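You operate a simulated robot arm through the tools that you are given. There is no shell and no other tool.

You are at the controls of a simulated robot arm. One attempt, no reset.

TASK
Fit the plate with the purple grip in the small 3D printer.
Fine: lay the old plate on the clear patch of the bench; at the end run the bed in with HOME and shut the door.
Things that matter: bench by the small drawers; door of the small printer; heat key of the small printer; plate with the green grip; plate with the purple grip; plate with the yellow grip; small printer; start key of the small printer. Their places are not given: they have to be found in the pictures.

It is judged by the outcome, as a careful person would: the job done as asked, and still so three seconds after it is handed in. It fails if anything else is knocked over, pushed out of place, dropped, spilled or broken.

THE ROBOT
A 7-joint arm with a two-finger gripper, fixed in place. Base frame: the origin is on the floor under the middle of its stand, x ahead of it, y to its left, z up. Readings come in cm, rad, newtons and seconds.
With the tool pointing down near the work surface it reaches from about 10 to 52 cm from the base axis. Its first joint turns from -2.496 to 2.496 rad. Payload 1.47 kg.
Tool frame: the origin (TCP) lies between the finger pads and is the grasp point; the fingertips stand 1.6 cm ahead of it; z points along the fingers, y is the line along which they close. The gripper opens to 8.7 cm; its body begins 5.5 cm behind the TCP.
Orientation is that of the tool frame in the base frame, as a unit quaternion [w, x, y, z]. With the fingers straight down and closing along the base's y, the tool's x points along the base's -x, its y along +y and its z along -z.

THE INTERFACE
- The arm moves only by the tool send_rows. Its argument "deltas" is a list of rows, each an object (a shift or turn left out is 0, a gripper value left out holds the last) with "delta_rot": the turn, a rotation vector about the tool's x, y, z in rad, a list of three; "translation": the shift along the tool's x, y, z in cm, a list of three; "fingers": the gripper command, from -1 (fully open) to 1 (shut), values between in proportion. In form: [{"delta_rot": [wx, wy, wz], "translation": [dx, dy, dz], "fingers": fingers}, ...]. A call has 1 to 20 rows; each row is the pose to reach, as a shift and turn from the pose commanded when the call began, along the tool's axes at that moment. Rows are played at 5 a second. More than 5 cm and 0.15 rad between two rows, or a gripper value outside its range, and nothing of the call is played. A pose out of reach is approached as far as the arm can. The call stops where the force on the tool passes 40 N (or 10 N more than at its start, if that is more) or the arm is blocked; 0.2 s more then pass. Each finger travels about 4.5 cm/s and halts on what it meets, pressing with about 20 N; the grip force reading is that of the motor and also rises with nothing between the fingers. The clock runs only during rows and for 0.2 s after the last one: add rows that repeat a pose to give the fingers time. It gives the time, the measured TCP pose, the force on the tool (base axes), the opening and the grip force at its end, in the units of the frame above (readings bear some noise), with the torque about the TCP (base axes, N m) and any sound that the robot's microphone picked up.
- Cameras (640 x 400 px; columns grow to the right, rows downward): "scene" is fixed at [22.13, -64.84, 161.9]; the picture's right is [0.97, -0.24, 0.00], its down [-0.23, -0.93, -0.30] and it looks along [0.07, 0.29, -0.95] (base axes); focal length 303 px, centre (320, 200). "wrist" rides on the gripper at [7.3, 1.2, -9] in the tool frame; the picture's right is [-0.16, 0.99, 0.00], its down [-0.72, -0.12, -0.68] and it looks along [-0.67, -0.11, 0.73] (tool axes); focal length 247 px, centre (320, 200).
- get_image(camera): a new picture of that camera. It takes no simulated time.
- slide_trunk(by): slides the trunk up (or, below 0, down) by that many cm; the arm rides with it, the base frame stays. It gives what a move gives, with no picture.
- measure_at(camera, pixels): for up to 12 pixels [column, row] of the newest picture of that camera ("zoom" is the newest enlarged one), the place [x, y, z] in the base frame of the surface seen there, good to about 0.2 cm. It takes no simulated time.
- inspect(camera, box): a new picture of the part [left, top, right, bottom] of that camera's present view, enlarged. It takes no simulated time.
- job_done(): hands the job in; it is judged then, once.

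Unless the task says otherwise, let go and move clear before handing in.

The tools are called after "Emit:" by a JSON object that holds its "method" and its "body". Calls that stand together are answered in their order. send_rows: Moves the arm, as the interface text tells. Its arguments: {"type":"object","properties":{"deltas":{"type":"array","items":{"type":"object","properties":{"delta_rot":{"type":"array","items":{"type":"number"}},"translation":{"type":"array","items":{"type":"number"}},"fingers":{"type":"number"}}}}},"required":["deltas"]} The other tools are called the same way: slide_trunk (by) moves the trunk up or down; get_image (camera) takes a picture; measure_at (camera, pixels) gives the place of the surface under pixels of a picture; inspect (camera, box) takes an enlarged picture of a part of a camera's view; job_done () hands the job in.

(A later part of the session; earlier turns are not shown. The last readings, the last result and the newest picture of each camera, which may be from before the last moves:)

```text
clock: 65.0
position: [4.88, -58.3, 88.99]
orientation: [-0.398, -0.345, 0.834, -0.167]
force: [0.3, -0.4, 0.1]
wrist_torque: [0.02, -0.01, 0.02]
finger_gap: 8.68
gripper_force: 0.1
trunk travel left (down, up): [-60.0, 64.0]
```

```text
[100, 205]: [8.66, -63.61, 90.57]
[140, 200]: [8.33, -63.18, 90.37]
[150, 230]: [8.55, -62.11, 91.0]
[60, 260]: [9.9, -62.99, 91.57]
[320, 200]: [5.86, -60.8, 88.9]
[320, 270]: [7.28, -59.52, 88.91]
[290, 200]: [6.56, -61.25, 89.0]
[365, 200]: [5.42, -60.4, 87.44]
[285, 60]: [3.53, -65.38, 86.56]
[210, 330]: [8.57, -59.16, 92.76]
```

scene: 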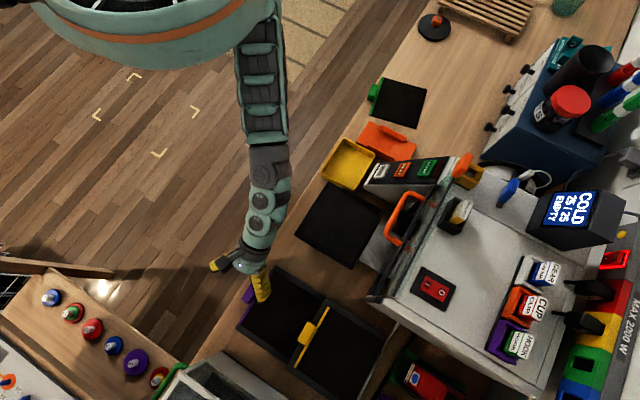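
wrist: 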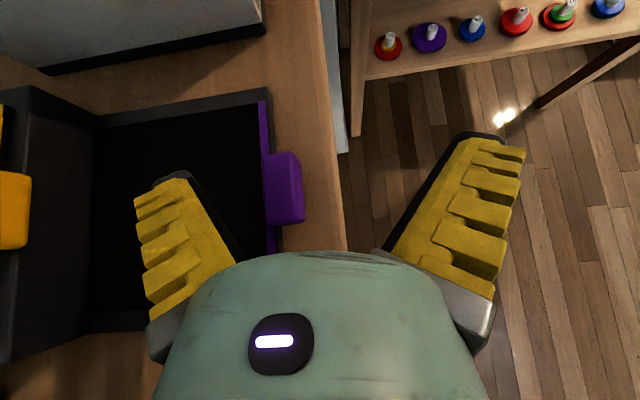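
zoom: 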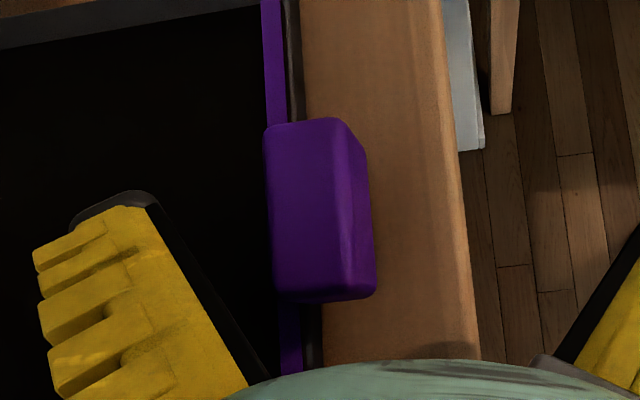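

No contact yet and the pads overlap the tab well (tab top 88.9, TCP 89.0). I'll close slowly, letting the rear finger draw the plate toward the TCP.

Emit:
{"method": "send_rows", "body": {"deltas": [{"fingers": -0.85}, {"fingers": -0.7}, {"fingers": -0.55}, {"fingers": -0.4}, {"fingers": -0.25}, {"fingers": -0.1}, {"fingers": 0.05}, {"fingers": 0.2}, {"fingers": 0.3}, {"fingers": 0.4}, {"fingers": 0.5}, {"fingers": 0.6}, {"fingers": 0.7}, {"fingers": 0.85}, {"fingers": 1}, {"fingers": 1}, {"fingers": 1}]}}

Emit:
{"method": "get_image", "body": {"camera": "wrist"}}

Emit:
{"method": "inspect", "body": {"camera": "scene", "box": [200, 220, 360, 360]}}

```text
clock: 68.6
position: [4.95, -58.31, 88.96]
orientation: [-0.398, -0.344, 0.834, -0.167]
force: [-0.7, 1.2, 2.5]
wrist_torque: [-0.14, 0.06, 0.0]
finger_gap: 1.61
gripper_force: 20.0
trunk travel left (down, up): [-60.0, 64.0]
```

```text
taken
```

wrist: 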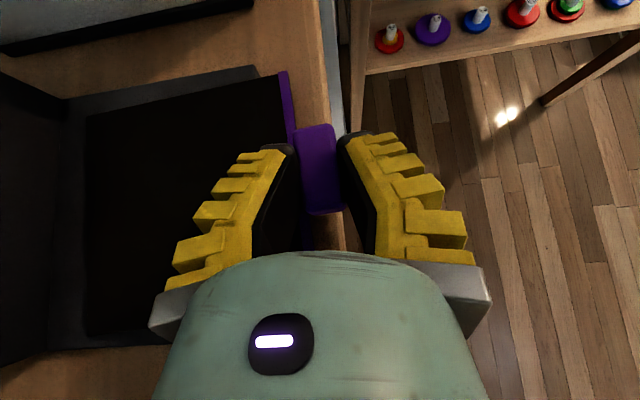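

```text
2.86 times, centred on (280, 290) of scene
```

zoom: 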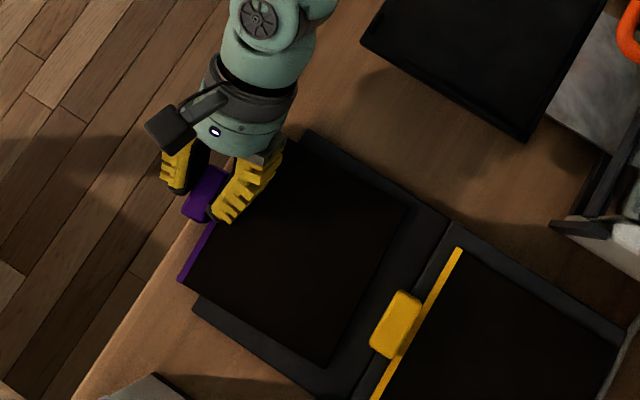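

The plate was drawn forward about 2.7 cm and gripped (gap 1.61, 20 N), clear of the yellow tab. I'll lift with the trunk a little and check that the plate follows.

Emit:
{"method": "slide_trunk", "body": {"by": 1.5}}

Emit:
{"method": "get_image", "body": {"camera": "wrist"}}

Emit:
{"method": "measure_at", "body": {"camera": "wrist", "pixels": [[284, 85], [288, 110], [318, 140], [320, 180], [322, 205], [200, 120], [120, 150], [110, 280], [150, 230], [240, 100]]}}

Emit:
{"method": "inspect", "body": {"camera": "scene", "box": [200, 220, 360, 360]}}

Emit:
{"method": "measure_at", "body": {"camera": "zoom", "pixels": [[185, 275], [250, 300], [325, 355], [400, 205], [300, 200], [330, 280], [200, 195], [230, 255], [360, 180]]}}

```text
clock: 69.2
position: [4.91, -58.22, 90.33]
orientation: [-0.398, -0.345, 0.834, -0.166]
force: [-0.4, -0.3, -1.1]
wrist_torque: [0.1, 0.04, 0.01]
finger_gap: 1.53
gripper_force: 19.8
trunk travel left (down, up): [-61.5, 62.5]
```

```text
taken
```

wrist: 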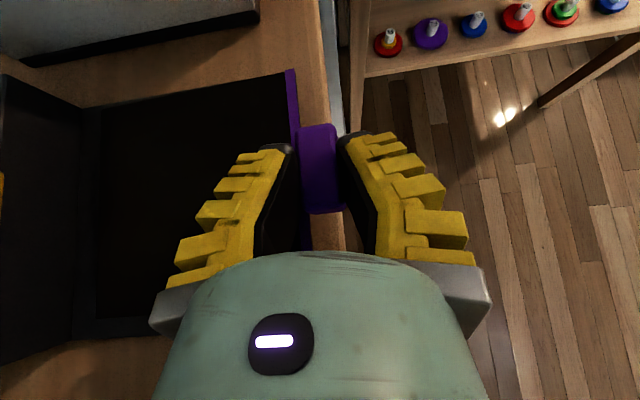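

```text
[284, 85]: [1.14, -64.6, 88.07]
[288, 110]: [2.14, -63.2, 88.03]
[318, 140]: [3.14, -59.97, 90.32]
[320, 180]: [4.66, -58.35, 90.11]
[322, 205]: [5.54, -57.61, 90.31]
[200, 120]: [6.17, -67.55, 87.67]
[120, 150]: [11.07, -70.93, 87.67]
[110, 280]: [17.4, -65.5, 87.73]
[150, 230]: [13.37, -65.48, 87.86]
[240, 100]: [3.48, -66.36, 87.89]
```

```text
2.86 times, centred on (280, 290) of scene
```

zoom: 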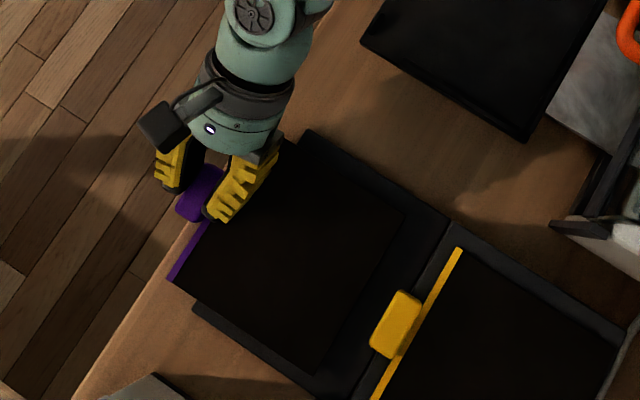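

```text
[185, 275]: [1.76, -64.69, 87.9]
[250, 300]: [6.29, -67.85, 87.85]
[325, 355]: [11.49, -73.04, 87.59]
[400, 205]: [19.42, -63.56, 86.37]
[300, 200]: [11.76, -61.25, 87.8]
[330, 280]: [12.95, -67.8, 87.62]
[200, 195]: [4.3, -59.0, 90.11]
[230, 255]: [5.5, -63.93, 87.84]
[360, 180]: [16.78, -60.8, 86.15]
```

The plate is lifted and nearly level (front 88.0, rear 87.6 — both up), held firmly. I'll raise it further with the trunk.

Emit:
{"method": "slide_trunk", "body": {"by": 9}}

Emit:
{"method": "inspect", "body": {"camera": "scene", "box": [300, 180, 380, 270]}}

Emit:
{"method": "measure_at", "body": {"camera": "zoom", "pixels": [[325, 45], [330, 55], [345, 50], [400, 80], [395, 92], [420, 90], [500, 130], [495, 142], [190, 270], [200, 268], [185, 280], [210, 275]]}}

```text
clock: 70.5
position: [4.96, -58.24, 99.42]
orientation: [-0.4, -0.344, 0.833, -0.167]
force: [1.2, 0.6, -1.6]
wrist_torque: [0.04, 0.03, -0.01]
finger_gap: 1.49
gripper_force: 19.7
trunk travel left (down, up): [-70.5, 53.5]
```

```text
4.44 times, centred on (340, 225) of scene
```

zoom: 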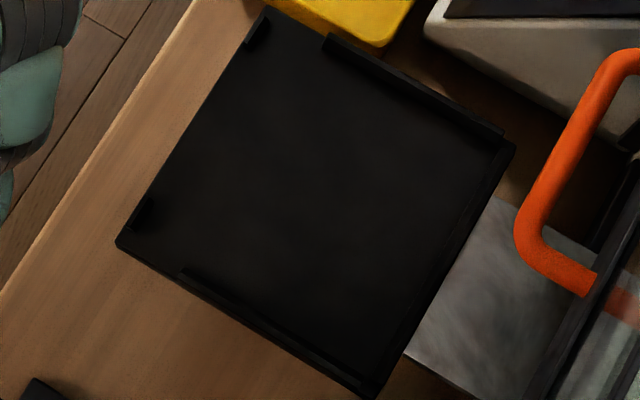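

```text
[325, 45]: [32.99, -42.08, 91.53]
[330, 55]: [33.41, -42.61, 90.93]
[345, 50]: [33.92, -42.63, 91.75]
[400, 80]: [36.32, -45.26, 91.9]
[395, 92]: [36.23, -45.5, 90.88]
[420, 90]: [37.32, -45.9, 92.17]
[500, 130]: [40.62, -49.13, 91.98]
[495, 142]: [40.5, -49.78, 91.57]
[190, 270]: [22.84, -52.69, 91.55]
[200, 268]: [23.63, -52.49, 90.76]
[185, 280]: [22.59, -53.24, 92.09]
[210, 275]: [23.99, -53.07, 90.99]
```

Bed rails' inner faces are near v=-6.45 and -21.0 (centre ≈ -13.7), so about 0.25 cm clearance each side. I'll carry the plate left to above the bed, still held back in u.

Emit:
{"method": "send_rows", "body": {"deltas": [{"translation": [-0.9, 0, -1.2]}, {"translation": [-2.8, 0, -3.5]}, {"translation": [-4.7, 0, -5.85]}, {"translation": [-6.6, 0, -8.2]}, {"translation": [-8.5, 0, -10.6]}, {"translation": [-10.4, 0, -13.0]}, {"translation": [-12.3, 0, -15.35]}, {"translation": [-13.8, 0, -17.2]}, {"translation": [-14.7, 0, -18.3]}, {"translation": [-14.7, 0, -18.3]}]}}

Emit:
{"method": "get_image", "body": {"camera": "scene"}}

Emit:
{"method": "get_image", "body": {"camera": "wrist"}}

```text
clock: 72.7
position: [21.45, -49.29, 100.04]
orientation: [-0.398, -0.344, 0.834, -0.165]
force: [0.1, 0.2, -0.6]
wrist_torque: [0.05, 0.05, -0.02]
finger_gap: 1.52
gripper_force: 19.9
out of reach, approached as far as the arm can: row 4, 5, 6, 7, 8, 9, 10
trunk travel left (down, up): [-70.5, 53.5]
```

```text
taken
```

scene: 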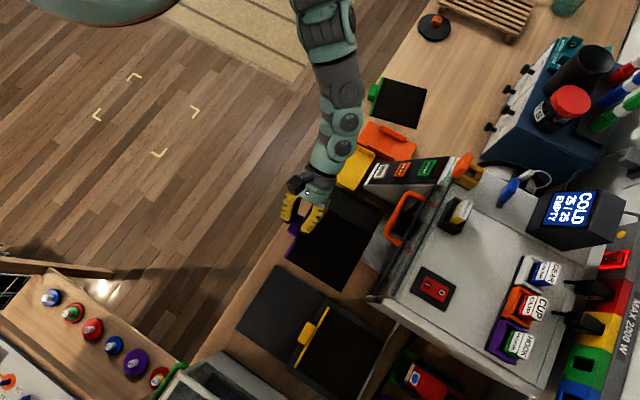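

```text
taken
```

wrist: 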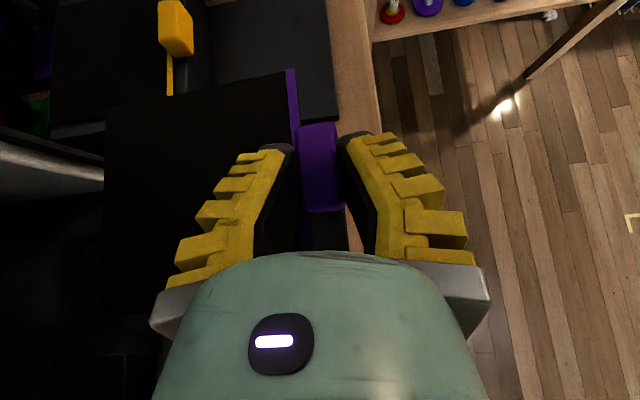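

The arm drifted to u=50, v=-19.7 because of a joint limit near the shoulder height; the plate is still clear. I'll lower the arm relative to the trunk and pull back a bit.

Emit:
{"method": "send_rows", "body": {"deltas": [{"translation": [-0.6, 0.5, 0.5]}, {"translation": [-1.2, 1.0, 0.95]}, {"translation": [-1.8, 1.5, 1.4]}, {"translation": [-2.34, 2.0, 1.88]}, {"translation": [-2.34, 2.0, 1.88]}]}}

Emit:
{"method": "get_image", "body": {"camera": "scene"}}

```text
clock: 73.9
position: [19.92, -47.94, 96.76]
orientation: [-0.398, -0.345, 0.833, -0.168]
force: [-0.1, 0.3, -1.5]
wrist_torque: [0.06, 0.06, -0.02]
finger_gap: 1.52
gripper_force: 20.1
trunk travel left (down, up): [-70.5, 53.5]
```

```text
taken
```

scene: 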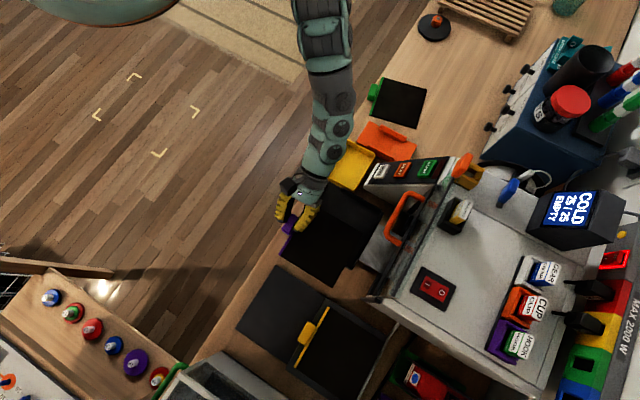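

That worked (u=48, v=-19.8, z=96.8). I'll raise the trunk 3 cm and move left toward the bed's centreline.

Emit:
{"method": "slide_trunk", "body": {"by": 3}}

Emit:
{"method": "send_rows", "body": {"deltas": [{"translation": [-1.2, 0.2, -0.9]}, {"translation": [-2.4, 0.4, -1.8]}, {"translation": [-3.6, 0.5, -2.6]}, {"translation": [-5.2, 0.5, -3.4]}, {"translation": [-5.2, 0.5, -3.4]}]}}

Emit:
{"method": "get_image", "body": {"camera": "scene"}}

Emit:
{"method": "inspect", "body": {"camera": "scene", "box": [270, 170, 390, 280]}}

```text
clock: 74.6
position: [19.93, -48.01, 99.81]
orientation: [-0.399, -0.344, 0.834, -0.166]
force: [0.5, -0.4, -1.6]
wrist_torque: [0.03, 0.03, -0.01]
finger_gap: 1.51
gripper_force: 19.7
trunk travel left (down, up): [-73.5, 50.5]
```

```text
clock: 75.8
position: [22.69, -45.97, 98.26]
orientation: [-0.399, -0.343, 0.834, -0.166]
force: [0.2, -0.9, -1.1]
wrist_torque: [0.06, 0.05, -0.01]
finger_gap: 1.53
gripper_force: 20.0
out of reach, approached as far as the arm can: row 1, 2, 3, 4, 5
trunk travel left (down, up): [-73.5, 50.5]
```

```text
taken
```

scene: 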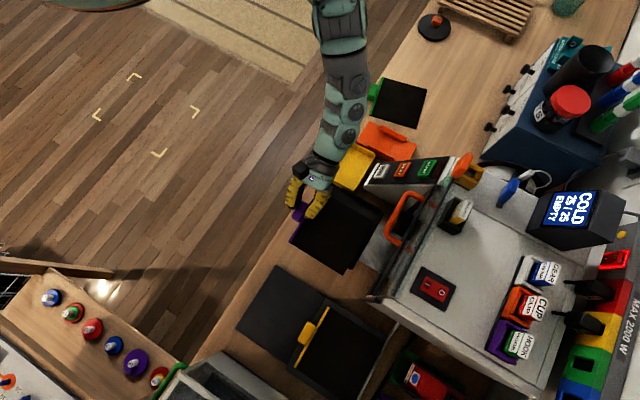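

```text
3.64 times, centred on (330, 225) of scene
```

zoom: 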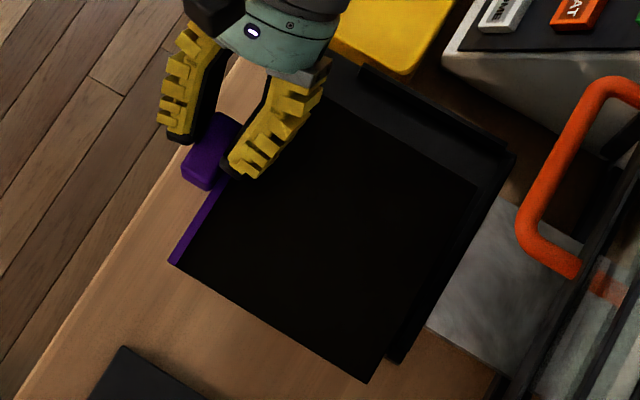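

Now at u=48.55, v=-16.5, z=98.3. I'll measure the held plate's corners and tilt before going lower.

Emit:
{"method": "measure_at", "body": {"camera": "zoom", "pixels": [[178, 255], [205, 210], [365, 375], [360, 360], [465, 190], [300, 250], [230, 280], [330, 110], [270, 310], [400, 320], [175, 262], [215, 190]]}}

Emit:
{"method": "get_image", "body": {"camera": "wrist"}}

Emit:
{"method": "measure_at", "body": {"camera": "wrist", "pixels": [[290, 80], [290, 110], [110, 110], [112, 300], [200, 90], [200, 150], [318, 135], [320, 200], [130, 200]]}}

```text
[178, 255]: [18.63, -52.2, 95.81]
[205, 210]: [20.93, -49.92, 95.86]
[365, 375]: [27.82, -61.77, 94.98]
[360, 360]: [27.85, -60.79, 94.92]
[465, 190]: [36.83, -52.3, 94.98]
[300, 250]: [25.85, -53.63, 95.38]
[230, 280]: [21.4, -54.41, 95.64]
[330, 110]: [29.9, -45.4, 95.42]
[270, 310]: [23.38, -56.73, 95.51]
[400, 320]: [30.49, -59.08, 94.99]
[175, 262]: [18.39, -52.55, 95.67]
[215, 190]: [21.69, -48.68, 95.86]
```

```text
taken
```

wrist: 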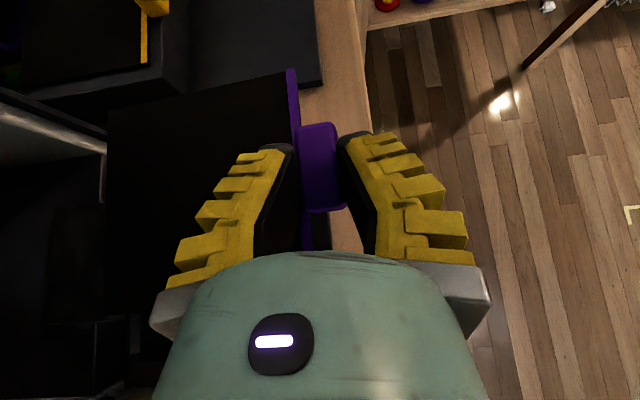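

```text
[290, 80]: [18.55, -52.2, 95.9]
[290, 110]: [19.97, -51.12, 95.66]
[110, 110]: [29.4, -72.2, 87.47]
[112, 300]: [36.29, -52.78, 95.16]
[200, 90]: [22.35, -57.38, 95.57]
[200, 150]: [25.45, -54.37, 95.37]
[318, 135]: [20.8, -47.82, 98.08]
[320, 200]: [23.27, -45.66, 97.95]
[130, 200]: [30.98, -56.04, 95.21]
```

The held plate slopes 0.068 rad rear-down and its centre is ~0.6 cm right of the TCP; target TCP is u≈48.8, v≈-13.15. I'll level it partly, descend slightly and shift left.

Emit:
{"method": "send_rows", "body": {"deltas": [{"translation": [-0.9, 0, 0.7], "delta_rot": [0.01, -0.006, 0.012]}, {"translation": [-1.9, -0.05, 0.5], "delta_rot": [0.02, -0.012, 0.024]}, {"translation": [-2.8, -0.1, -0.3], "delta_rot": [0.028, -0.018, 0.035]}, {"translation": [-3.78, -0.2, -1.2], "delta_rot": [0.028, -0.018, 0.035]}, {"translation": [-3.78, -0.2, -1.2], "delta_rot": [0.028, -0.018, 0.035]}]}}

Emit:
{"method": "inspect", "body": {"camera": "scene", "box": [270, 170, 390, 280]}}

Emit:
{"method": "measure_at", "body": {"camera": "zoom", "pixels": [[195, 240], [215, 200], [385, 345], [375, 340], [470, 180], [300, 250], [250, 270], [340, 110], [290, 290], [410, 300], [240, 160], [480, 160]]}}

```text
clock: 77.0
position: [25.12, -43.95, 95.88]
orientation: [-0.382, -0.337, 0.841, -0.182]
force: [-1.2, -0.4, -1.1]
wrist_torque: [0.04, 0.02, 0.0]
finger_gap: 1.53
gripper_force: 20.3
out of reach, approached as far as the arm can: row 4, 5
trunk travel left (down, up): [-73.5, 50.5]
```

```text
3.64 times, centred on (330, 225) of scene
```

zoom: 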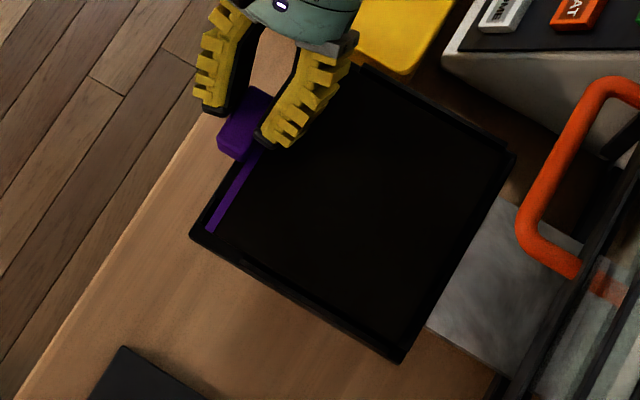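

```text
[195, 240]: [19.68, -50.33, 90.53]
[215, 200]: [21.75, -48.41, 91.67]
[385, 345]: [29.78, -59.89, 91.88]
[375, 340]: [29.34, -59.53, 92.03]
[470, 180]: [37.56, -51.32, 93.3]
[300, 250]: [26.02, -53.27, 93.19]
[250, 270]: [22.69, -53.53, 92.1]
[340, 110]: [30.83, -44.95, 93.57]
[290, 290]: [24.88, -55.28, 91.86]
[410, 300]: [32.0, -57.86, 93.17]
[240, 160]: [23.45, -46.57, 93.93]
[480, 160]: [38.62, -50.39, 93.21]
```

The TCP is at u=48.84, v=-13.3, z=95.9, plate hovering ~1 cm above the rails. I'll zoom in to check edges against rails on both sides.

Emit:
{"method": "inspect", "body": {"camera": "scene", "box": [310, 225, 370, 275]}}

Emit:
{"method": "measure_at", "body": {"camera": "zoom", "pixels": [[160, 120], [180, 140], [200, 120], [220, 150], [240, 180], [300, 200], [300, 230], [300, 250], [300, 215], [180, 110], [350, 260], [360, 240]]}}

Emit:
{"method": "inspect", "body": {"camera": "scene", "box": [335, 180, 395, 230]}}

Emit:
{"method": "measure_at", "body": {"camera": "zoom", "pixels": [[100, 120], [150, 130], [200, 150], [200, 170], [250, 180], [250, 200], [300, 200], [300, 225], [330, 230], [330, 260], [280, 320], [150, 150]]}}

```text
8.00 times, centred on (340, 250) of scene
```

zoom: 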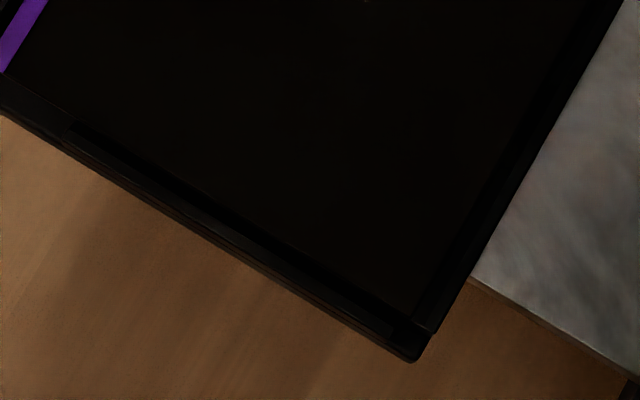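

```text
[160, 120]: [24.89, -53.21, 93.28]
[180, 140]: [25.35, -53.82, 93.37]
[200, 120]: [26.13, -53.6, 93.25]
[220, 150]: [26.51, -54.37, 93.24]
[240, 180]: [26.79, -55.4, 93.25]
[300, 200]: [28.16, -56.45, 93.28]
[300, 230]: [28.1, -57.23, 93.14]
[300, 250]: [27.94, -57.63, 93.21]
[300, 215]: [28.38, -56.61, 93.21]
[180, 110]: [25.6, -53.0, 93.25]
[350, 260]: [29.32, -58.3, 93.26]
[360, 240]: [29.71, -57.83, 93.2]
```

```text
8.00 times, centred on (365, 205) of scene
```

zoom: 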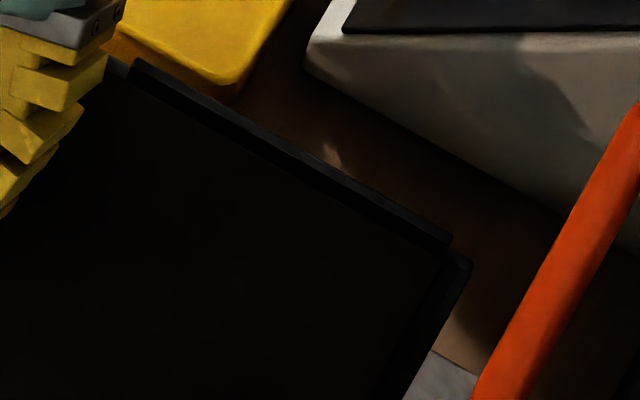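

```text
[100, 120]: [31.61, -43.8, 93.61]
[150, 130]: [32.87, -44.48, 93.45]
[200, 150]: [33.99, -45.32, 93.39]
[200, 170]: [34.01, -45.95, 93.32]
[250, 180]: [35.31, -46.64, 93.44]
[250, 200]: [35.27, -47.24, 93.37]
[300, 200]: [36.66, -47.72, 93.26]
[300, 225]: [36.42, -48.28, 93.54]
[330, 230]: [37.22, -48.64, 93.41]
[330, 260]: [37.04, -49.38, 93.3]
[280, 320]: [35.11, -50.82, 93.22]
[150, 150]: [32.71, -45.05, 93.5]
```

I'll scan across both side edges to find exactly where plate surface gives way to rail.

Emit:
{"method": "measure_at", "body": {"camera": "zoom", "pixels": [[250, 140], [250, 146], [250, 152], [250, 158], [250, 164], [250, 170], [250, 176], [390, 215], [390, 225], [390, 235], [390, 245], [390, 255]]}}

Emit:
{"method": "inspect", "body": {"camera": "scene", "box": [310, 225, 370, 275]}}

Emit:
{"method": "measure_at", "body": {"camera": "zoom", "pixels": [[250, 205], [250, 212], [250, 219], [250, 226], [250, 233], [250, 240], [250, 247], [140, 145], [140, 152], [140, 159], [140, 166], [140, 173]]}}

Emit:
{"method": "measure_at", "body": {"camera": "zoom", "pixels": [[420, 300], [428, 308], [436, 316], [410, 300], [500, 170], [508, 175], [516, 180], [524, 185], [440, 300], [400, 310], [390, 315], [380, 318]]}}

```text
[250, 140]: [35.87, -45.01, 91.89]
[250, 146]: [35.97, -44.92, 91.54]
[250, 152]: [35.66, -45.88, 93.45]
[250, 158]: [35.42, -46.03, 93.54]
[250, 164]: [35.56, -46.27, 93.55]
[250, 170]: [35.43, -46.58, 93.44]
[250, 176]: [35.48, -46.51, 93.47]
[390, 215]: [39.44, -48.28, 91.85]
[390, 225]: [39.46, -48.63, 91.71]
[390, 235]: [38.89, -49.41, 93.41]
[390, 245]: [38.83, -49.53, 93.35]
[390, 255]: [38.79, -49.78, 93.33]
```

```text
8.00 times, centred on (340, 250) of scene
```

zoom: 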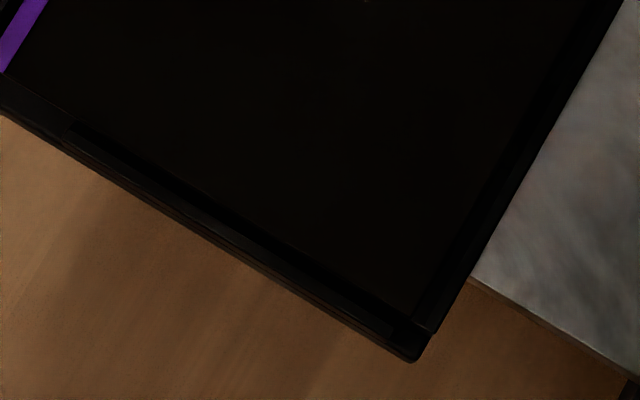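

```text
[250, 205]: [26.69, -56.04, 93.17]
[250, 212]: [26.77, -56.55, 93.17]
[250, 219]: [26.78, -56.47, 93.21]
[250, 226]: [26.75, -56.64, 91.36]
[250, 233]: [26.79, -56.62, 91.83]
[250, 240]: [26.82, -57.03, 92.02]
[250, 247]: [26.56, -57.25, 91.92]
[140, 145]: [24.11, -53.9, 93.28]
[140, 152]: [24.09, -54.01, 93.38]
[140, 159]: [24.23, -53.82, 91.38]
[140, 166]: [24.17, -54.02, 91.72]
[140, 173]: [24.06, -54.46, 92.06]
```

```text
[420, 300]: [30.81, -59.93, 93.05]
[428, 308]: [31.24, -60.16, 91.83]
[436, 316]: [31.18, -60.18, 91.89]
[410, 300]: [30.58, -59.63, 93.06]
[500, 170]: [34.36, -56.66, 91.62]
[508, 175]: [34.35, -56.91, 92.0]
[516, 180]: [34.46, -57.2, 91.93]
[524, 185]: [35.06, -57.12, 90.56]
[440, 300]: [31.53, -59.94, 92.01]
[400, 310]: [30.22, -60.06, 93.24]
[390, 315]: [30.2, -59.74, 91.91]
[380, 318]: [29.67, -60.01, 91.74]
```

Plate spans v −21.1…−7.2 (needs +0.4) between rails −21.05…−6.4, and its rear edge is about at the rear bar, so I'll back off 0.1–0.15. I'll raise the trunk 2 cm and lower the arm by the same to gain joint margin while making that shift.

Emit:
{"method": "slide_trunk", "body": {"by": 2}}

Emit:
{"method": "send_rows", "body": {"deltas": [{"translation": [-0.6, 0.08, 0.3]}, {"translation": [-1.2, 0.15, 0.65]}, {"translation": [-1.95, 0.23, 1.09]}, {"translation": [-1.95, 0.23, 1.09]}]}}

Emit:
{"method": "inspect", "body": {"camera": "scene", "box": [310, 225, 370, 275]}}

Emit:
{"method": "measure_at", "body": {"camera": "zoom", "pixels": [[250, 200], [250, 206], [250, 212], [250, 218], [250, 224], [250, 230], [140, 140], [140, 147], [140, 154], [420, 295], [428, 302], [436, 310]]}}

Emit:
{"method": "inspect", "body": {"camera": "scene", "box": [335, 180, 395, 230]}}

Emit:
{"method": "measure_at", "body": {"camera": "zoom", "pixels": [[250, 128], [250, 134], [250, 140], [250, 146], [250, 152], [250, 158], [390, 205], [390, 212], [390, 219], [390, 226], [390, 233], [100, 120]]}}

```text
clock: 77.7
position: [25.21, -44.13, 97.79]
orientation: [-0.384, -0.336, 0.841, -0.182]
force: [0.2, 0.2, -1.6]
wrist_torque: [0.08, 0.03, 0.02]
finger_gap: 1.51
gripper_force: 20.1
trunk travel left (down, up): [-75.5, 48.5]
```

```text
clock: 78.7
position: [25.41, -43.55, 95.5]
orientation: [-0.383, -0.336, 0.841, -0.183]
force: [-0.7, 0.1, -1.1]
wrist_torque: [0.02, 0.08, -0.01]
finger_gap: 1.52
gripper_force: 20.0
trunk travel left (down, up): [-75.5, 48.5]
```

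```text
8.00 times, centred on (340, 250) of scene
```

zoom: 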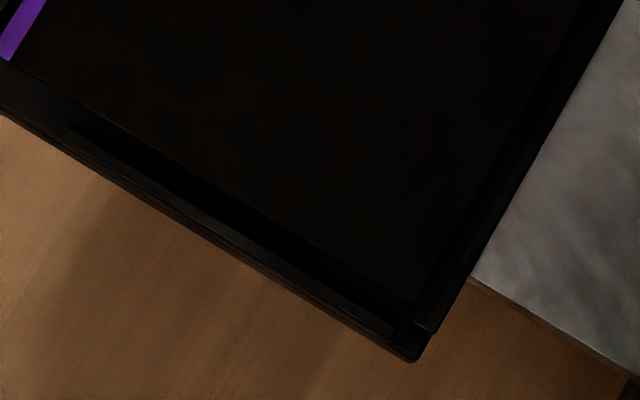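

```text
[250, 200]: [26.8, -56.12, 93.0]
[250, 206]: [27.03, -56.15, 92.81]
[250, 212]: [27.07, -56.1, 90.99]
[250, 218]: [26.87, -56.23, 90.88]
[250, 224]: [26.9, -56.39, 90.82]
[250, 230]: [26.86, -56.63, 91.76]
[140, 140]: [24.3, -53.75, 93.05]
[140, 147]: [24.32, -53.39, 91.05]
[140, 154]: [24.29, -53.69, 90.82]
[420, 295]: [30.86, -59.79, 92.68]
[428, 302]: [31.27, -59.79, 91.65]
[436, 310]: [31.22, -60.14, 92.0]
```

```text
8.00 times, centred on (365, 205) of scene
```

zoom: 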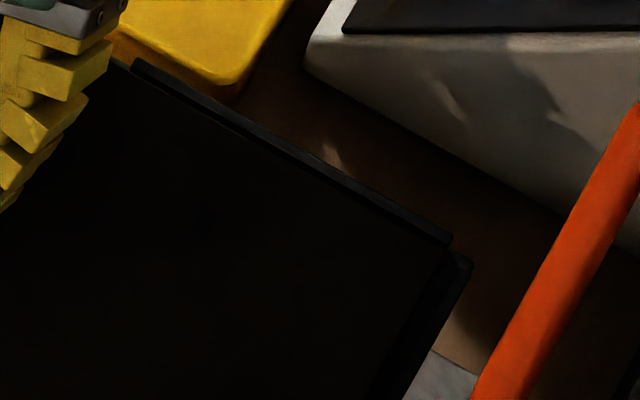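

```text
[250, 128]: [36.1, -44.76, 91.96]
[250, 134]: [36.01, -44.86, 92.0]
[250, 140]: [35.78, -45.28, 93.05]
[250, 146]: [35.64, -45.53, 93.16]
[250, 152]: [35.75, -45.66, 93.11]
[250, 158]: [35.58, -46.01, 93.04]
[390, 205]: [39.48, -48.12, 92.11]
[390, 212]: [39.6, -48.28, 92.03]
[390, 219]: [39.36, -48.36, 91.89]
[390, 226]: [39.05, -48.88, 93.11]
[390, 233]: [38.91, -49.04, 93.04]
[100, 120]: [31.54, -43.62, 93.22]
```

The plate is now centred (v −20.65…−6.75 within rails −21.05…−6.4), rear edge at 64.1 just ahead of the bar. I'll descend 1 cm with a tiny roll correction.

Emit:
{"method": "send_rows", "body": {"deltas": [{"translation": [-0.38, 0.03, 0.32], "delta_rot": [0, 0.008, 0]}, {"translation": [-0.77, 0.05, 0.64], "delta_rot": [0, 0.015, 0]}, {"translation": [-0.77, 0.05, 0.64], "delta_rot": [0, 0.015, 0]}]}}

Emit:
{"method": "inspect", "body": {"camera": "scene", "box": [310, 225, 370, 275]}}

Emit:
{"method": "measure_at", "body": {"camera": "zoom", "pixels": [[250, 190], [250, 198], [250, 206], [250, 212], [250, 218], [140, 125], [140, 132], [140, 140], [410, 285], [420, 293], [428, 300], [300, 150]]}}

Emit:
{"method": "inspect", "body": {"camera": "scene", "box": [335, 180, 395, 230]}}

Emit:
{"method": "measure_at", "body": {"camera": "zoom", "pixels": [[250, 128], [250, 134], [250, 140], [250, 146], [250, 152], [250, 158], [390, 212], [390, 219], [390, 226], [390, 233], [390, 245], [100, 120]]}}

```text
clock: 79.5
position: [25.48, -43.71, 94.6]
orientation: [-0.389, -0.336, 0.838, -0.185]
force: [-0.6, -0.7, -0.5]
wrist_torque: [0.02, 0.06, 0.01]
finger_gap: 1.52
gripper_force: 20.1
trunk travel left (down, up): [-75.5, 48.5]
```

```text
8.00 times, centred on (340, 250) of scene
```

zoom: 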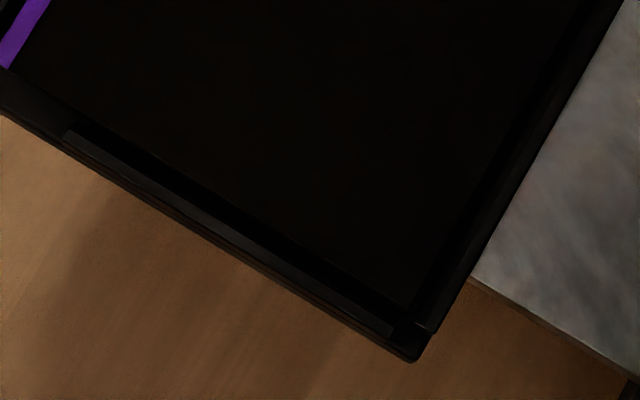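

```text
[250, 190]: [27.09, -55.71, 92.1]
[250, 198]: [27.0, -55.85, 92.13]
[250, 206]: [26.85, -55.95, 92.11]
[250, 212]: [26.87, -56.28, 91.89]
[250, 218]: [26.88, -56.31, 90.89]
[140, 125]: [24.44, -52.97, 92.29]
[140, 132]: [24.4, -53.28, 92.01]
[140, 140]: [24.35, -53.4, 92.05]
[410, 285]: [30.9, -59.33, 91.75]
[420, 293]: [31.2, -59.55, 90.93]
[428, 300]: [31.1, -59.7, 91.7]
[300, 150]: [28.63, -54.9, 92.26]
```

```text
8.00 times, centred on (365, 205) of scene
```

zoom: 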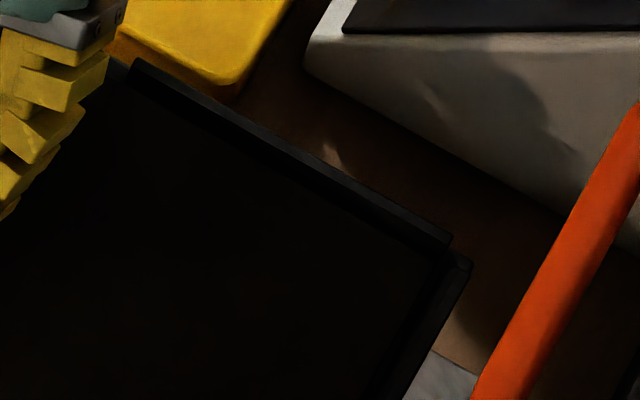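

```text
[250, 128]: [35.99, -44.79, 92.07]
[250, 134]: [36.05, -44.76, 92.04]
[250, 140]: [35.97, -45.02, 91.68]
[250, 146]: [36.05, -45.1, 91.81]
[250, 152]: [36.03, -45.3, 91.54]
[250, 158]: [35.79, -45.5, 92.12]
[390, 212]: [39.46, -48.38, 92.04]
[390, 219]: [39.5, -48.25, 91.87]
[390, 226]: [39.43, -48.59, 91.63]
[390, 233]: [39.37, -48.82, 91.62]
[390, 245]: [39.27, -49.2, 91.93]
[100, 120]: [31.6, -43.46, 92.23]
```

The plate is down between the rails (top z≈92.0), with ~0.3 cm gap to the rear bar. I'll nudge 0.1 cm rearward and descend further.

Emit:
{"method": "send_rows", "body": {"deltas": [{"translation": [-0.23, -0.07, 0.2]}, {"translation": [-0.46, -0.07, 0.39]}, {"translation": [-0.46, -0.07, 0.39]}]}}

Emit:
{"method": "inspect", "body": {"camera": "scene", "box": [290, 180, 390, 275]}}

Emit:
{"method": "measure_at", "body": {"camera": "zoom", "pixels": [[130, 235], [145, 215], [160, 190], [150, 220], [165, 195], [230, 270], [300, 315], [370, 350], [440, 240], [470, 170], [400, 110], [340, 70]]}}

```text
clock: 80.3
position: [25.56, -43.73, 94.11]
orientation: [-0.39, -0.334, 0.838, -0.184]
force: [0.8, 0.1, -0.8]
wrist_torque: [0.03, 0.02, 0.01]
finger_gap: 1.51
gripper_force: 19.9
trunk travel left (down, up): [-75.5, 48.5]
```

```text
4.21 times, centred on (340, 228) of scene
```

zoom: 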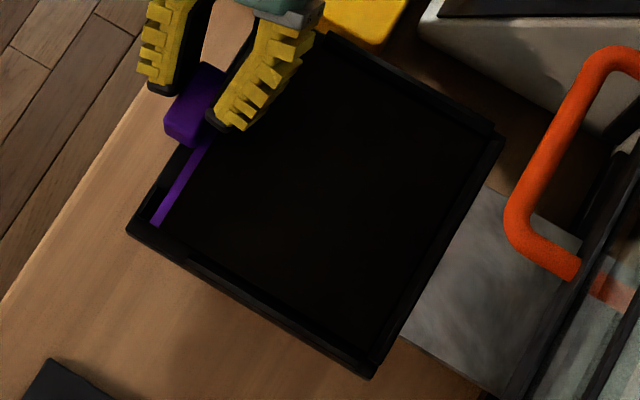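

```text
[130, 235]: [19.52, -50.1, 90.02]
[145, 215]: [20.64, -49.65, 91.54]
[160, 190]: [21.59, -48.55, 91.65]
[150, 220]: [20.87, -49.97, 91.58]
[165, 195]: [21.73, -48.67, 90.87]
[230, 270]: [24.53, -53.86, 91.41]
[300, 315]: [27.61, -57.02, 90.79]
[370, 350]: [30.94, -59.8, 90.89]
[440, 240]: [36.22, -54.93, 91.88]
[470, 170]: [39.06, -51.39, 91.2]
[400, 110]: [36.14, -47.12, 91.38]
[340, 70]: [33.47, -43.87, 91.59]
```

Nearly seated: mid/rear top reads 91.2–91.4 (seated value 91.45). I'll check the front strip height and the last gap.

Emit:
{"method": "measure_at", "body": {"camera": "zoom", "pixels": [[158, 218], [170, 198], [182, 178], [195, 157], [200, 200], [180, 220], [250, 250], [350, 320], [300, 80], [420, 160], [450, 190], [480, 140]]}}

Emit:
{"method": "get_image", "body": {"camera": "wrist"}}

Emit:
{"method": "measure_at", "body": {"camera": "wrist", "pixels": [[288, 80], [289, 100], [292, 120], [200, 120], [150, 200], [130, 270], [318, 140], [322, 200], [150, 110]]}}

```text
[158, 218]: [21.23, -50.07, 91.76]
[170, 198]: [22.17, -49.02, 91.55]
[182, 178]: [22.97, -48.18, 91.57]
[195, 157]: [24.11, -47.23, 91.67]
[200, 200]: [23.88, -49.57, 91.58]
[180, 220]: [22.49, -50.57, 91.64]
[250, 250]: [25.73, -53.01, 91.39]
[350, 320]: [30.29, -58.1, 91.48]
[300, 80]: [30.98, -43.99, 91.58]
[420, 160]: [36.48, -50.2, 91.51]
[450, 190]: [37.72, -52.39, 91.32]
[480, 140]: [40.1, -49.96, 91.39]
```

```text
taken
```

wrist: 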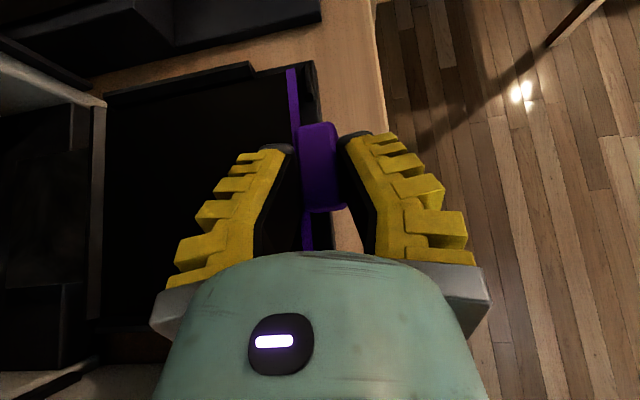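

```text
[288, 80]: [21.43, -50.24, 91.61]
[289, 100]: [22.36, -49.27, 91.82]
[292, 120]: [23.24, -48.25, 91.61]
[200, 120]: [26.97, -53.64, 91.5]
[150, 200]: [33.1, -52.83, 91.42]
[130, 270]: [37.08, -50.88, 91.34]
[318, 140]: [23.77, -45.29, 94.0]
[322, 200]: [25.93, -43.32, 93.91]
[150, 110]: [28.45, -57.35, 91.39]
```

Rear is seated, front about 0.2 cm high. I'll press down gently the last bit.

Emit:
{"method": "send_rows", "body": {"deltas": [{"translation": [-0.12, 0.0, 0.1], "delta_rot": [0.005, 0, 0.006]}, {"translation": [-0.24, 0.0, 0.2], "delta_rot": [0.009, 0, 0.012]}, {"translation": [-0.24, 0.0, 0.2], "delta_rot": [0.009, 0, 0.012]}]}}

Emit:
{"method": "inspect", "body": {"camera": "scene", "box": [290, 180, 390, 275]}}

Emit:
{"method": "measure_at", "body": {"camera": "zoom", "pixels": [[158, 218], [170, 198], [182, 178], [195, 157], [200, 200], [180, 220], [250, 250], [350, 320], [300, 80], [420, 160], [450, 190], [480, 140]]}}

```text
clock: 81.1
position: [25.41, -43.67, 93.8]
orientation: [-0.388, -0.332, 0.838, -0.192]
force: [-0.4, 0.2, -0.8]
wrist_torque: [-0.05, 0.08, 0.0]
finger_gap: 1.56
gripper_force: 20.0
trunk travel left (down, up): [-75.5, 48.5]
```

```text
4.21 times, centred on (340, 228) of scene
```

zoom: 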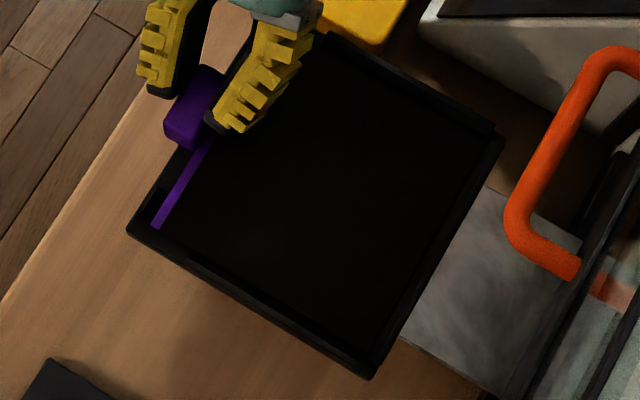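

```text
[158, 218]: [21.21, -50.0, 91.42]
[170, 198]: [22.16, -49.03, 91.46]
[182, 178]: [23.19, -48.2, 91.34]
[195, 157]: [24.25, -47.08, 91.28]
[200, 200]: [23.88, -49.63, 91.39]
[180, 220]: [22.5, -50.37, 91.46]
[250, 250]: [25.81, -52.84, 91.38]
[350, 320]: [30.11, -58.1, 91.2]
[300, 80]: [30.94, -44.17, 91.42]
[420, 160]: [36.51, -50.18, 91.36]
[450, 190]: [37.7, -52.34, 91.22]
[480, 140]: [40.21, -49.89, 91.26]
```

All points read 91.2–91.46, essentially seated. I'll lower another 0.15 cm to confirm contact force before releasing.

Emit:
{"method": "send_rows", "body": {"deltas": [{"translation": [-0.12, 0.0, 0.1]}, {"translation": [-0.12, 0.0, 0.1]}]}}

```text
clock: 81.7
position: [25.51, -43.81, 93.57]
orientation: [-0.388, -0.331, 0.839, -0.191]
force: [-0.9, 1.3, 10.1]
wrist_torque: [-0.04, 0.19, 0.01]
finger_gap: 1.75
gripper_force: 20.2
trunk travel left (down, up): [-75.5, 48.5]
```

10 N contact: the plate is seated. I'll open the fingers moderately and lift straight up with the trunk.

Emit:
{"method": "send_rows", "body": {"deltas": [{"translation": [0.08, 0, -0.07], "fingers": 0.8}, {"translation": [0.08, 0, -0.07], "fingers": 0.6}, {"translation": [0.08, 0, -0.07], "fingers": 0.4}, {"translation": [0.08, 0, -0.07], "fingers": 0.2}, {"translation": [0.08, 0, -0.07], "fingers": 0.0}, {"translation": [0.08, 0, -0.07], "fingers": -0.1}, {"translation": [0.08, 0, -0.07], "fingers": -0.1}]}}

Emit:
{"method": "slide_trunk", "body": {"by": 6}}

Emit:
{"method": "inspect", "body": {"camera": "scene", "box": [290, 180, 390, 275]}}

Emit:
{"method": "get_image", "body": {"camera": "wrist"}}

```text
clock: 83.3
position: [25.5, -43.71, 93.62]
orientation: [-0.387, -0.332, 0.839, -0.191]
force: [-0.8, 0.2, -0.2]
wrist_torque: [0.01, 0.01, 0.0]
finger_gap: 5.32
gripper_force: 3.6
trunk travel left (down, up): [-75.5, 48.5]
```

```text
clock: 84.3
position: [25.5, -43.74, 99.62]
orientation: [-0.387, -0.331, 0.839, -0.19]
force: [0.2, -0.4, -0.8]
wrist_torque: [-0.04, 0.01, -0.02]
finger_gap: 5.33
gripper_force: 3.7
trunk travel left (down, up): [-81.5, 42.5]
```

```text
4.21 times, centred on (340, 228) of scene
```

zoom: 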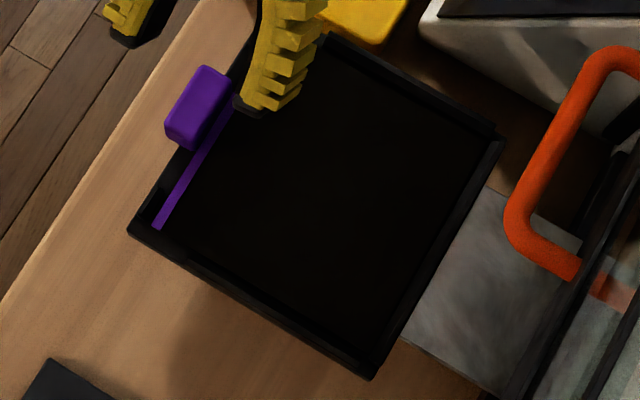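

```text
taken
```

wrist: 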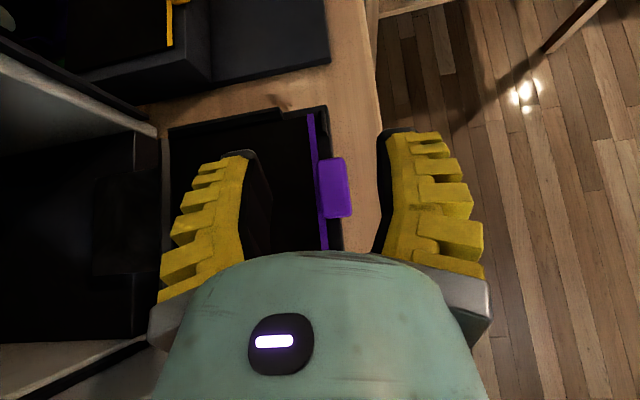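

Released and clear. I'll verify that the purple plate is seated all round, and read the display.

Emit:
{"method": "measure_at", "body": {"camera": "zoom", "pixels": [[158, 220], [170, 198], [182, 178], [200, 145], [200, 200], [250, 250], [350, 320], [365, 335], [420, 160], [450, 190], [480, 150], [330, 80]]}}

Emit:
{"method": "inspect", "body": {"camera": "scene", "box": [520, 180, 640, 260]}}

Emit:
{"method": "inspect", "body": {"camera": "scene", "box": [300, 200, 350, 240]}}

Emit:
{"method": "measure_at", "body": {"camera": "zoom", "pixels": [[60, 270], [75, 285], [80, 295], [100, 260], [120, 240], [90, 255], [60, 300], [200, 120], [150, 150], [230, 100]]}}

```text
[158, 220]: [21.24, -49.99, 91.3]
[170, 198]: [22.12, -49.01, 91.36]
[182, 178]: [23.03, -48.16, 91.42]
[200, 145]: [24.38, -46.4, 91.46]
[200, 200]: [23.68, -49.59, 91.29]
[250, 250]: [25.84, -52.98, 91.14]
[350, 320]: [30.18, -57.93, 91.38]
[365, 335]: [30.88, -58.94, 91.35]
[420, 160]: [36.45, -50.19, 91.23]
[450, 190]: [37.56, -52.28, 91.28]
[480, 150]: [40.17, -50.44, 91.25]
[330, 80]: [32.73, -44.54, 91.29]
```

```text
5.00 times, centred on (580, 220) of scene
```

zoom: 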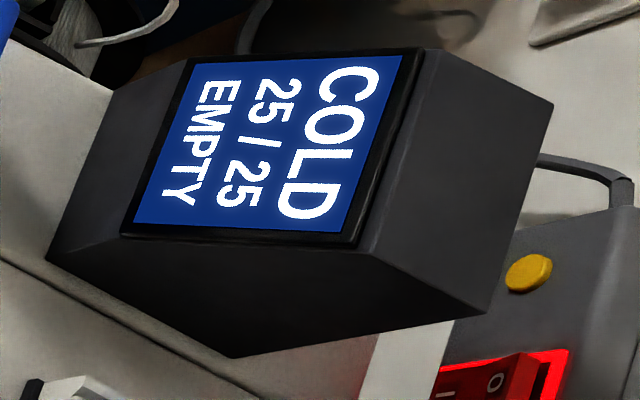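

```text
10.00 times, centred on (325, 220) of scene
```

zoom: 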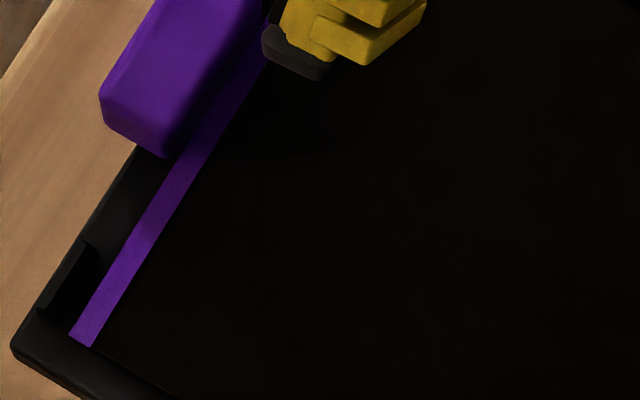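

```text
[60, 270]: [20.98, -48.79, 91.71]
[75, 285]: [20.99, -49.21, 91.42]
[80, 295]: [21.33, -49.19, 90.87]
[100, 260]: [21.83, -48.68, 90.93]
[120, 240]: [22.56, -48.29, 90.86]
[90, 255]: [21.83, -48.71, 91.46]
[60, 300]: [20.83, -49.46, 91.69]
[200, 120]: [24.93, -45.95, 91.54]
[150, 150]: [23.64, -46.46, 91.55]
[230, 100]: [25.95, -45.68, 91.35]
```

Purple plate is seated (z≈91.3–91.45 all round, strip at u=50.4 exactly like the old one). Next I'll retract and un-tilt the tool to prepare for pressing HOME.

Emit:
{"method": "send_rows", "body": {"deltas": [{"translation": [0.1, 0.7, -0.6], "delta_rot": [0, -0.1125, 0], "fingers": 0.3}, {"translation": [-0.2, 1.45, -1.2], "delta_rot": [0, -0.225, 0], "fingers": 0.6}, {"translation": [-0.5, 2.2, -1.9], "delta_rot": [0, -0.3375, 0], "fingers": 1}, {"translation": [-0.8, 2.9, -2.5], "delta_rot": [0, -0.45, 0], "fingers": 1}, {"translation": [-1.1, 3.6, -3.1], "delta_rot": [0, -0.5625, 0]}, {"translation": [-1.4, 4.3, -3.7], "delta_rot": [0, -0.675, 0]}, {"translation": [-1.6, 5.1, -4.4], "delta_rot": [0, -0.7875, 0]}, {"translation": [-1.84, 5.8, -4.97], "delta_rot": [0, -0.9, 0]}, {"translation": [-1.84, 5.8, -4.97], "delta_rot": [0, -0.9, 0]}]}}

Emit:
{"method": "get_image", "body": {"camera": "scene"}}

Emit:
{"method": "inspect", "body": {"camera": "scene", "box": [360, 140, 460, 215]}}

Emit:
{"method": "measure_at", "body": {"camera": "zoom", "pixels": [[60, 110], [95, 85], [120, 95], [75, 120], [95, 110], [200, 100], [165, 110], [225, 95], [290, 75], [90, 130], [50, 130], [340, 60]]}}

```text
clock: 86.3
position: [24.82, -38.59, 102.51]
orientation: [0.017, -0.381, 0.924, -0.027]
force: [-0.5, 0.0, 0.4]
wrist_torque: [0.0, 0.01, -0.01]
finger_gap: 0.0
gripper_force: 20.3
out of reach, approached as far as the arm can: row 3, 4, 5, 6, 7, 8, 9
trunk travel left (down, up): [-81.5, 42.5]
```

```text
taken
```

scene: 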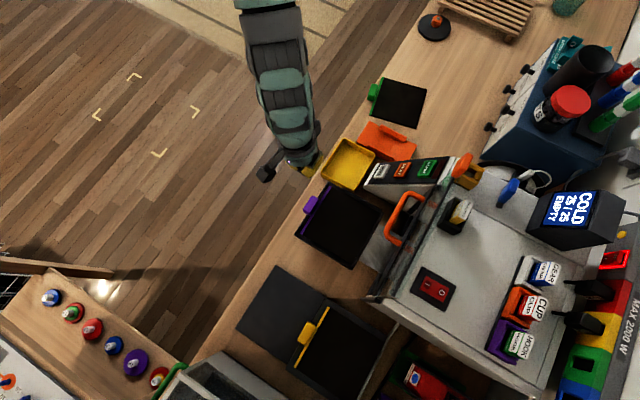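

```text
5.33 times, centred on (410, 178) of scene
```

zoom: 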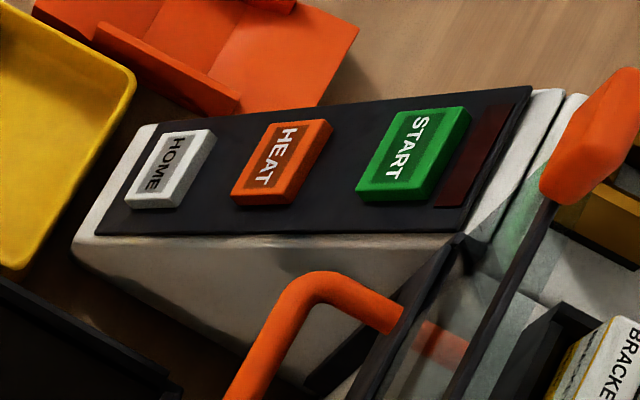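

```text
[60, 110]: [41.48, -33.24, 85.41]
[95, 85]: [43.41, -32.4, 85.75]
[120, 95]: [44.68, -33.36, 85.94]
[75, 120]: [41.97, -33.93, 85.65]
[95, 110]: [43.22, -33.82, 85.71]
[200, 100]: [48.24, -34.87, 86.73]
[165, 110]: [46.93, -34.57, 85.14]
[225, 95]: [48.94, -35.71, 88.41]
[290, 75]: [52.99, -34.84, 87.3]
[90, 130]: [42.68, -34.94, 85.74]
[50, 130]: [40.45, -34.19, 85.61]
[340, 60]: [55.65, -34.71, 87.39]
```

I'll measure the HOME key's face and neighbouring panel points in this zoom.

Emit:
{"method": "measure_at", "body": {"camera": "zoom", "pixels": [[172, 168], [150, 185], [190, 150], [200, 138], [140, 200], [165, 140], [185, 195], [283, 165], [412, 158], [120, 215], [230, 190], [215, 225]]}}

Emit:
{"method": "get_image", "body": {"camera": "wrist"}}

```text
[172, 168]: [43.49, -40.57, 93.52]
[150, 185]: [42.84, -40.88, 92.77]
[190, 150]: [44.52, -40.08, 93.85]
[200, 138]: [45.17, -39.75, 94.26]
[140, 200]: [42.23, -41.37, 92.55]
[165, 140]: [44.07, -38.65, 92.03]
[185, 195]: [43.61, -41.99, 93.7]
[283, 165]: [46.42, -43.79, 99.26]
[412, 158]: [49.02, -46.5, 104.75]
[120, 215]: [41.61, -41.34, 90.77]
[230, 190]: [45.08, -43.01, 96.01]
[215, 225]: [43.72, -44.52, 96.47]
```

```text
taken
```

wrist: 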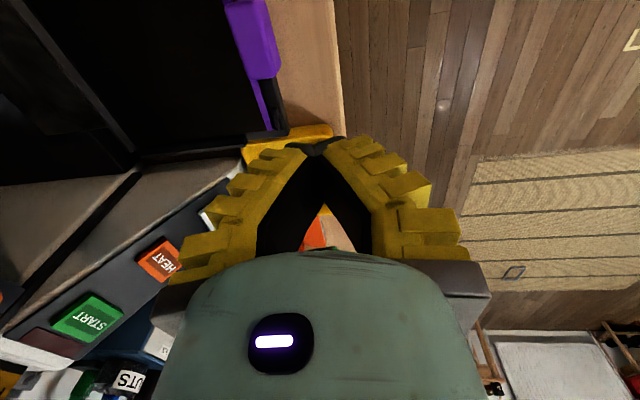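

HOME key centre is at about u=59.4, v=2.1, z=93.4, pressing direction 35° below horizontal along d. I'll move left in front of the console and pitch the closed fingers forward.

Emit:
{"method": "send_rows", "body": {"deltas": [{"translation": [-1.5, 0.1, 0], "delta_rot": [0.11, 0, 0]}, {"translation": [-3.0, 0.2, 0], "delta_rot": [0.22, 0, 0]}, {"translation": [-4.5, 0.3, 0], "delta_rot": [0.33, 0, 0]}, {"translation": [-6.0, 0.4, 0], "delta_rot": [0.44, 0, 0]}, {"translation": [-7.5, 0.5, 0], "delta_rot": [0.55, 0, 0]}, {"translation": [-9.0, 0.6, 0], "delta_rot": [0.66, 0, 0]}, {"translation": [-10.5, 0.7, 0], "delta_rot": [0.77, 0, 0]}, {"translation": [-11.9, 0.8, 0], "delta_rot": [0.89, 0, 0]}, {"translation": [-11.9, 0.8, 0], "delta_rot": [0.89, 0, 0]}]}}

Emit:
{"method": "get_image", "body": {"camera": "scene"}}

```text
clock: 88.0
position: [46.02, -49.5, 111.06]
orientation: [0.185, -0.386, 0.842, -0.329]
force: [-16.0, 24.1, -2.2]
wrist_torque: [-0.05, -0.03, -0.23]
finger_gap: 0.01
gripper_force: 20.1
out of reach, approached as far as the arm can: row 1, 2, 3, 4, 5, 6, 7, 8
trunk travel left (down, up): [-81.5, 42.5]
stopped in row 8: the force on the tool passed its limit at 130 N (the readings are from after the stop); the commanded pose is now the measured one
```

```text
taken
```

scene: 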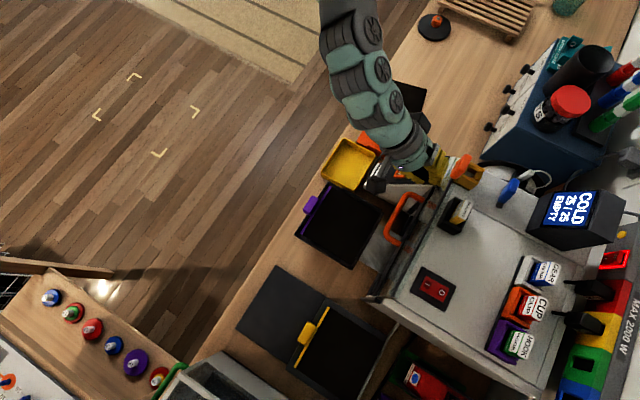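

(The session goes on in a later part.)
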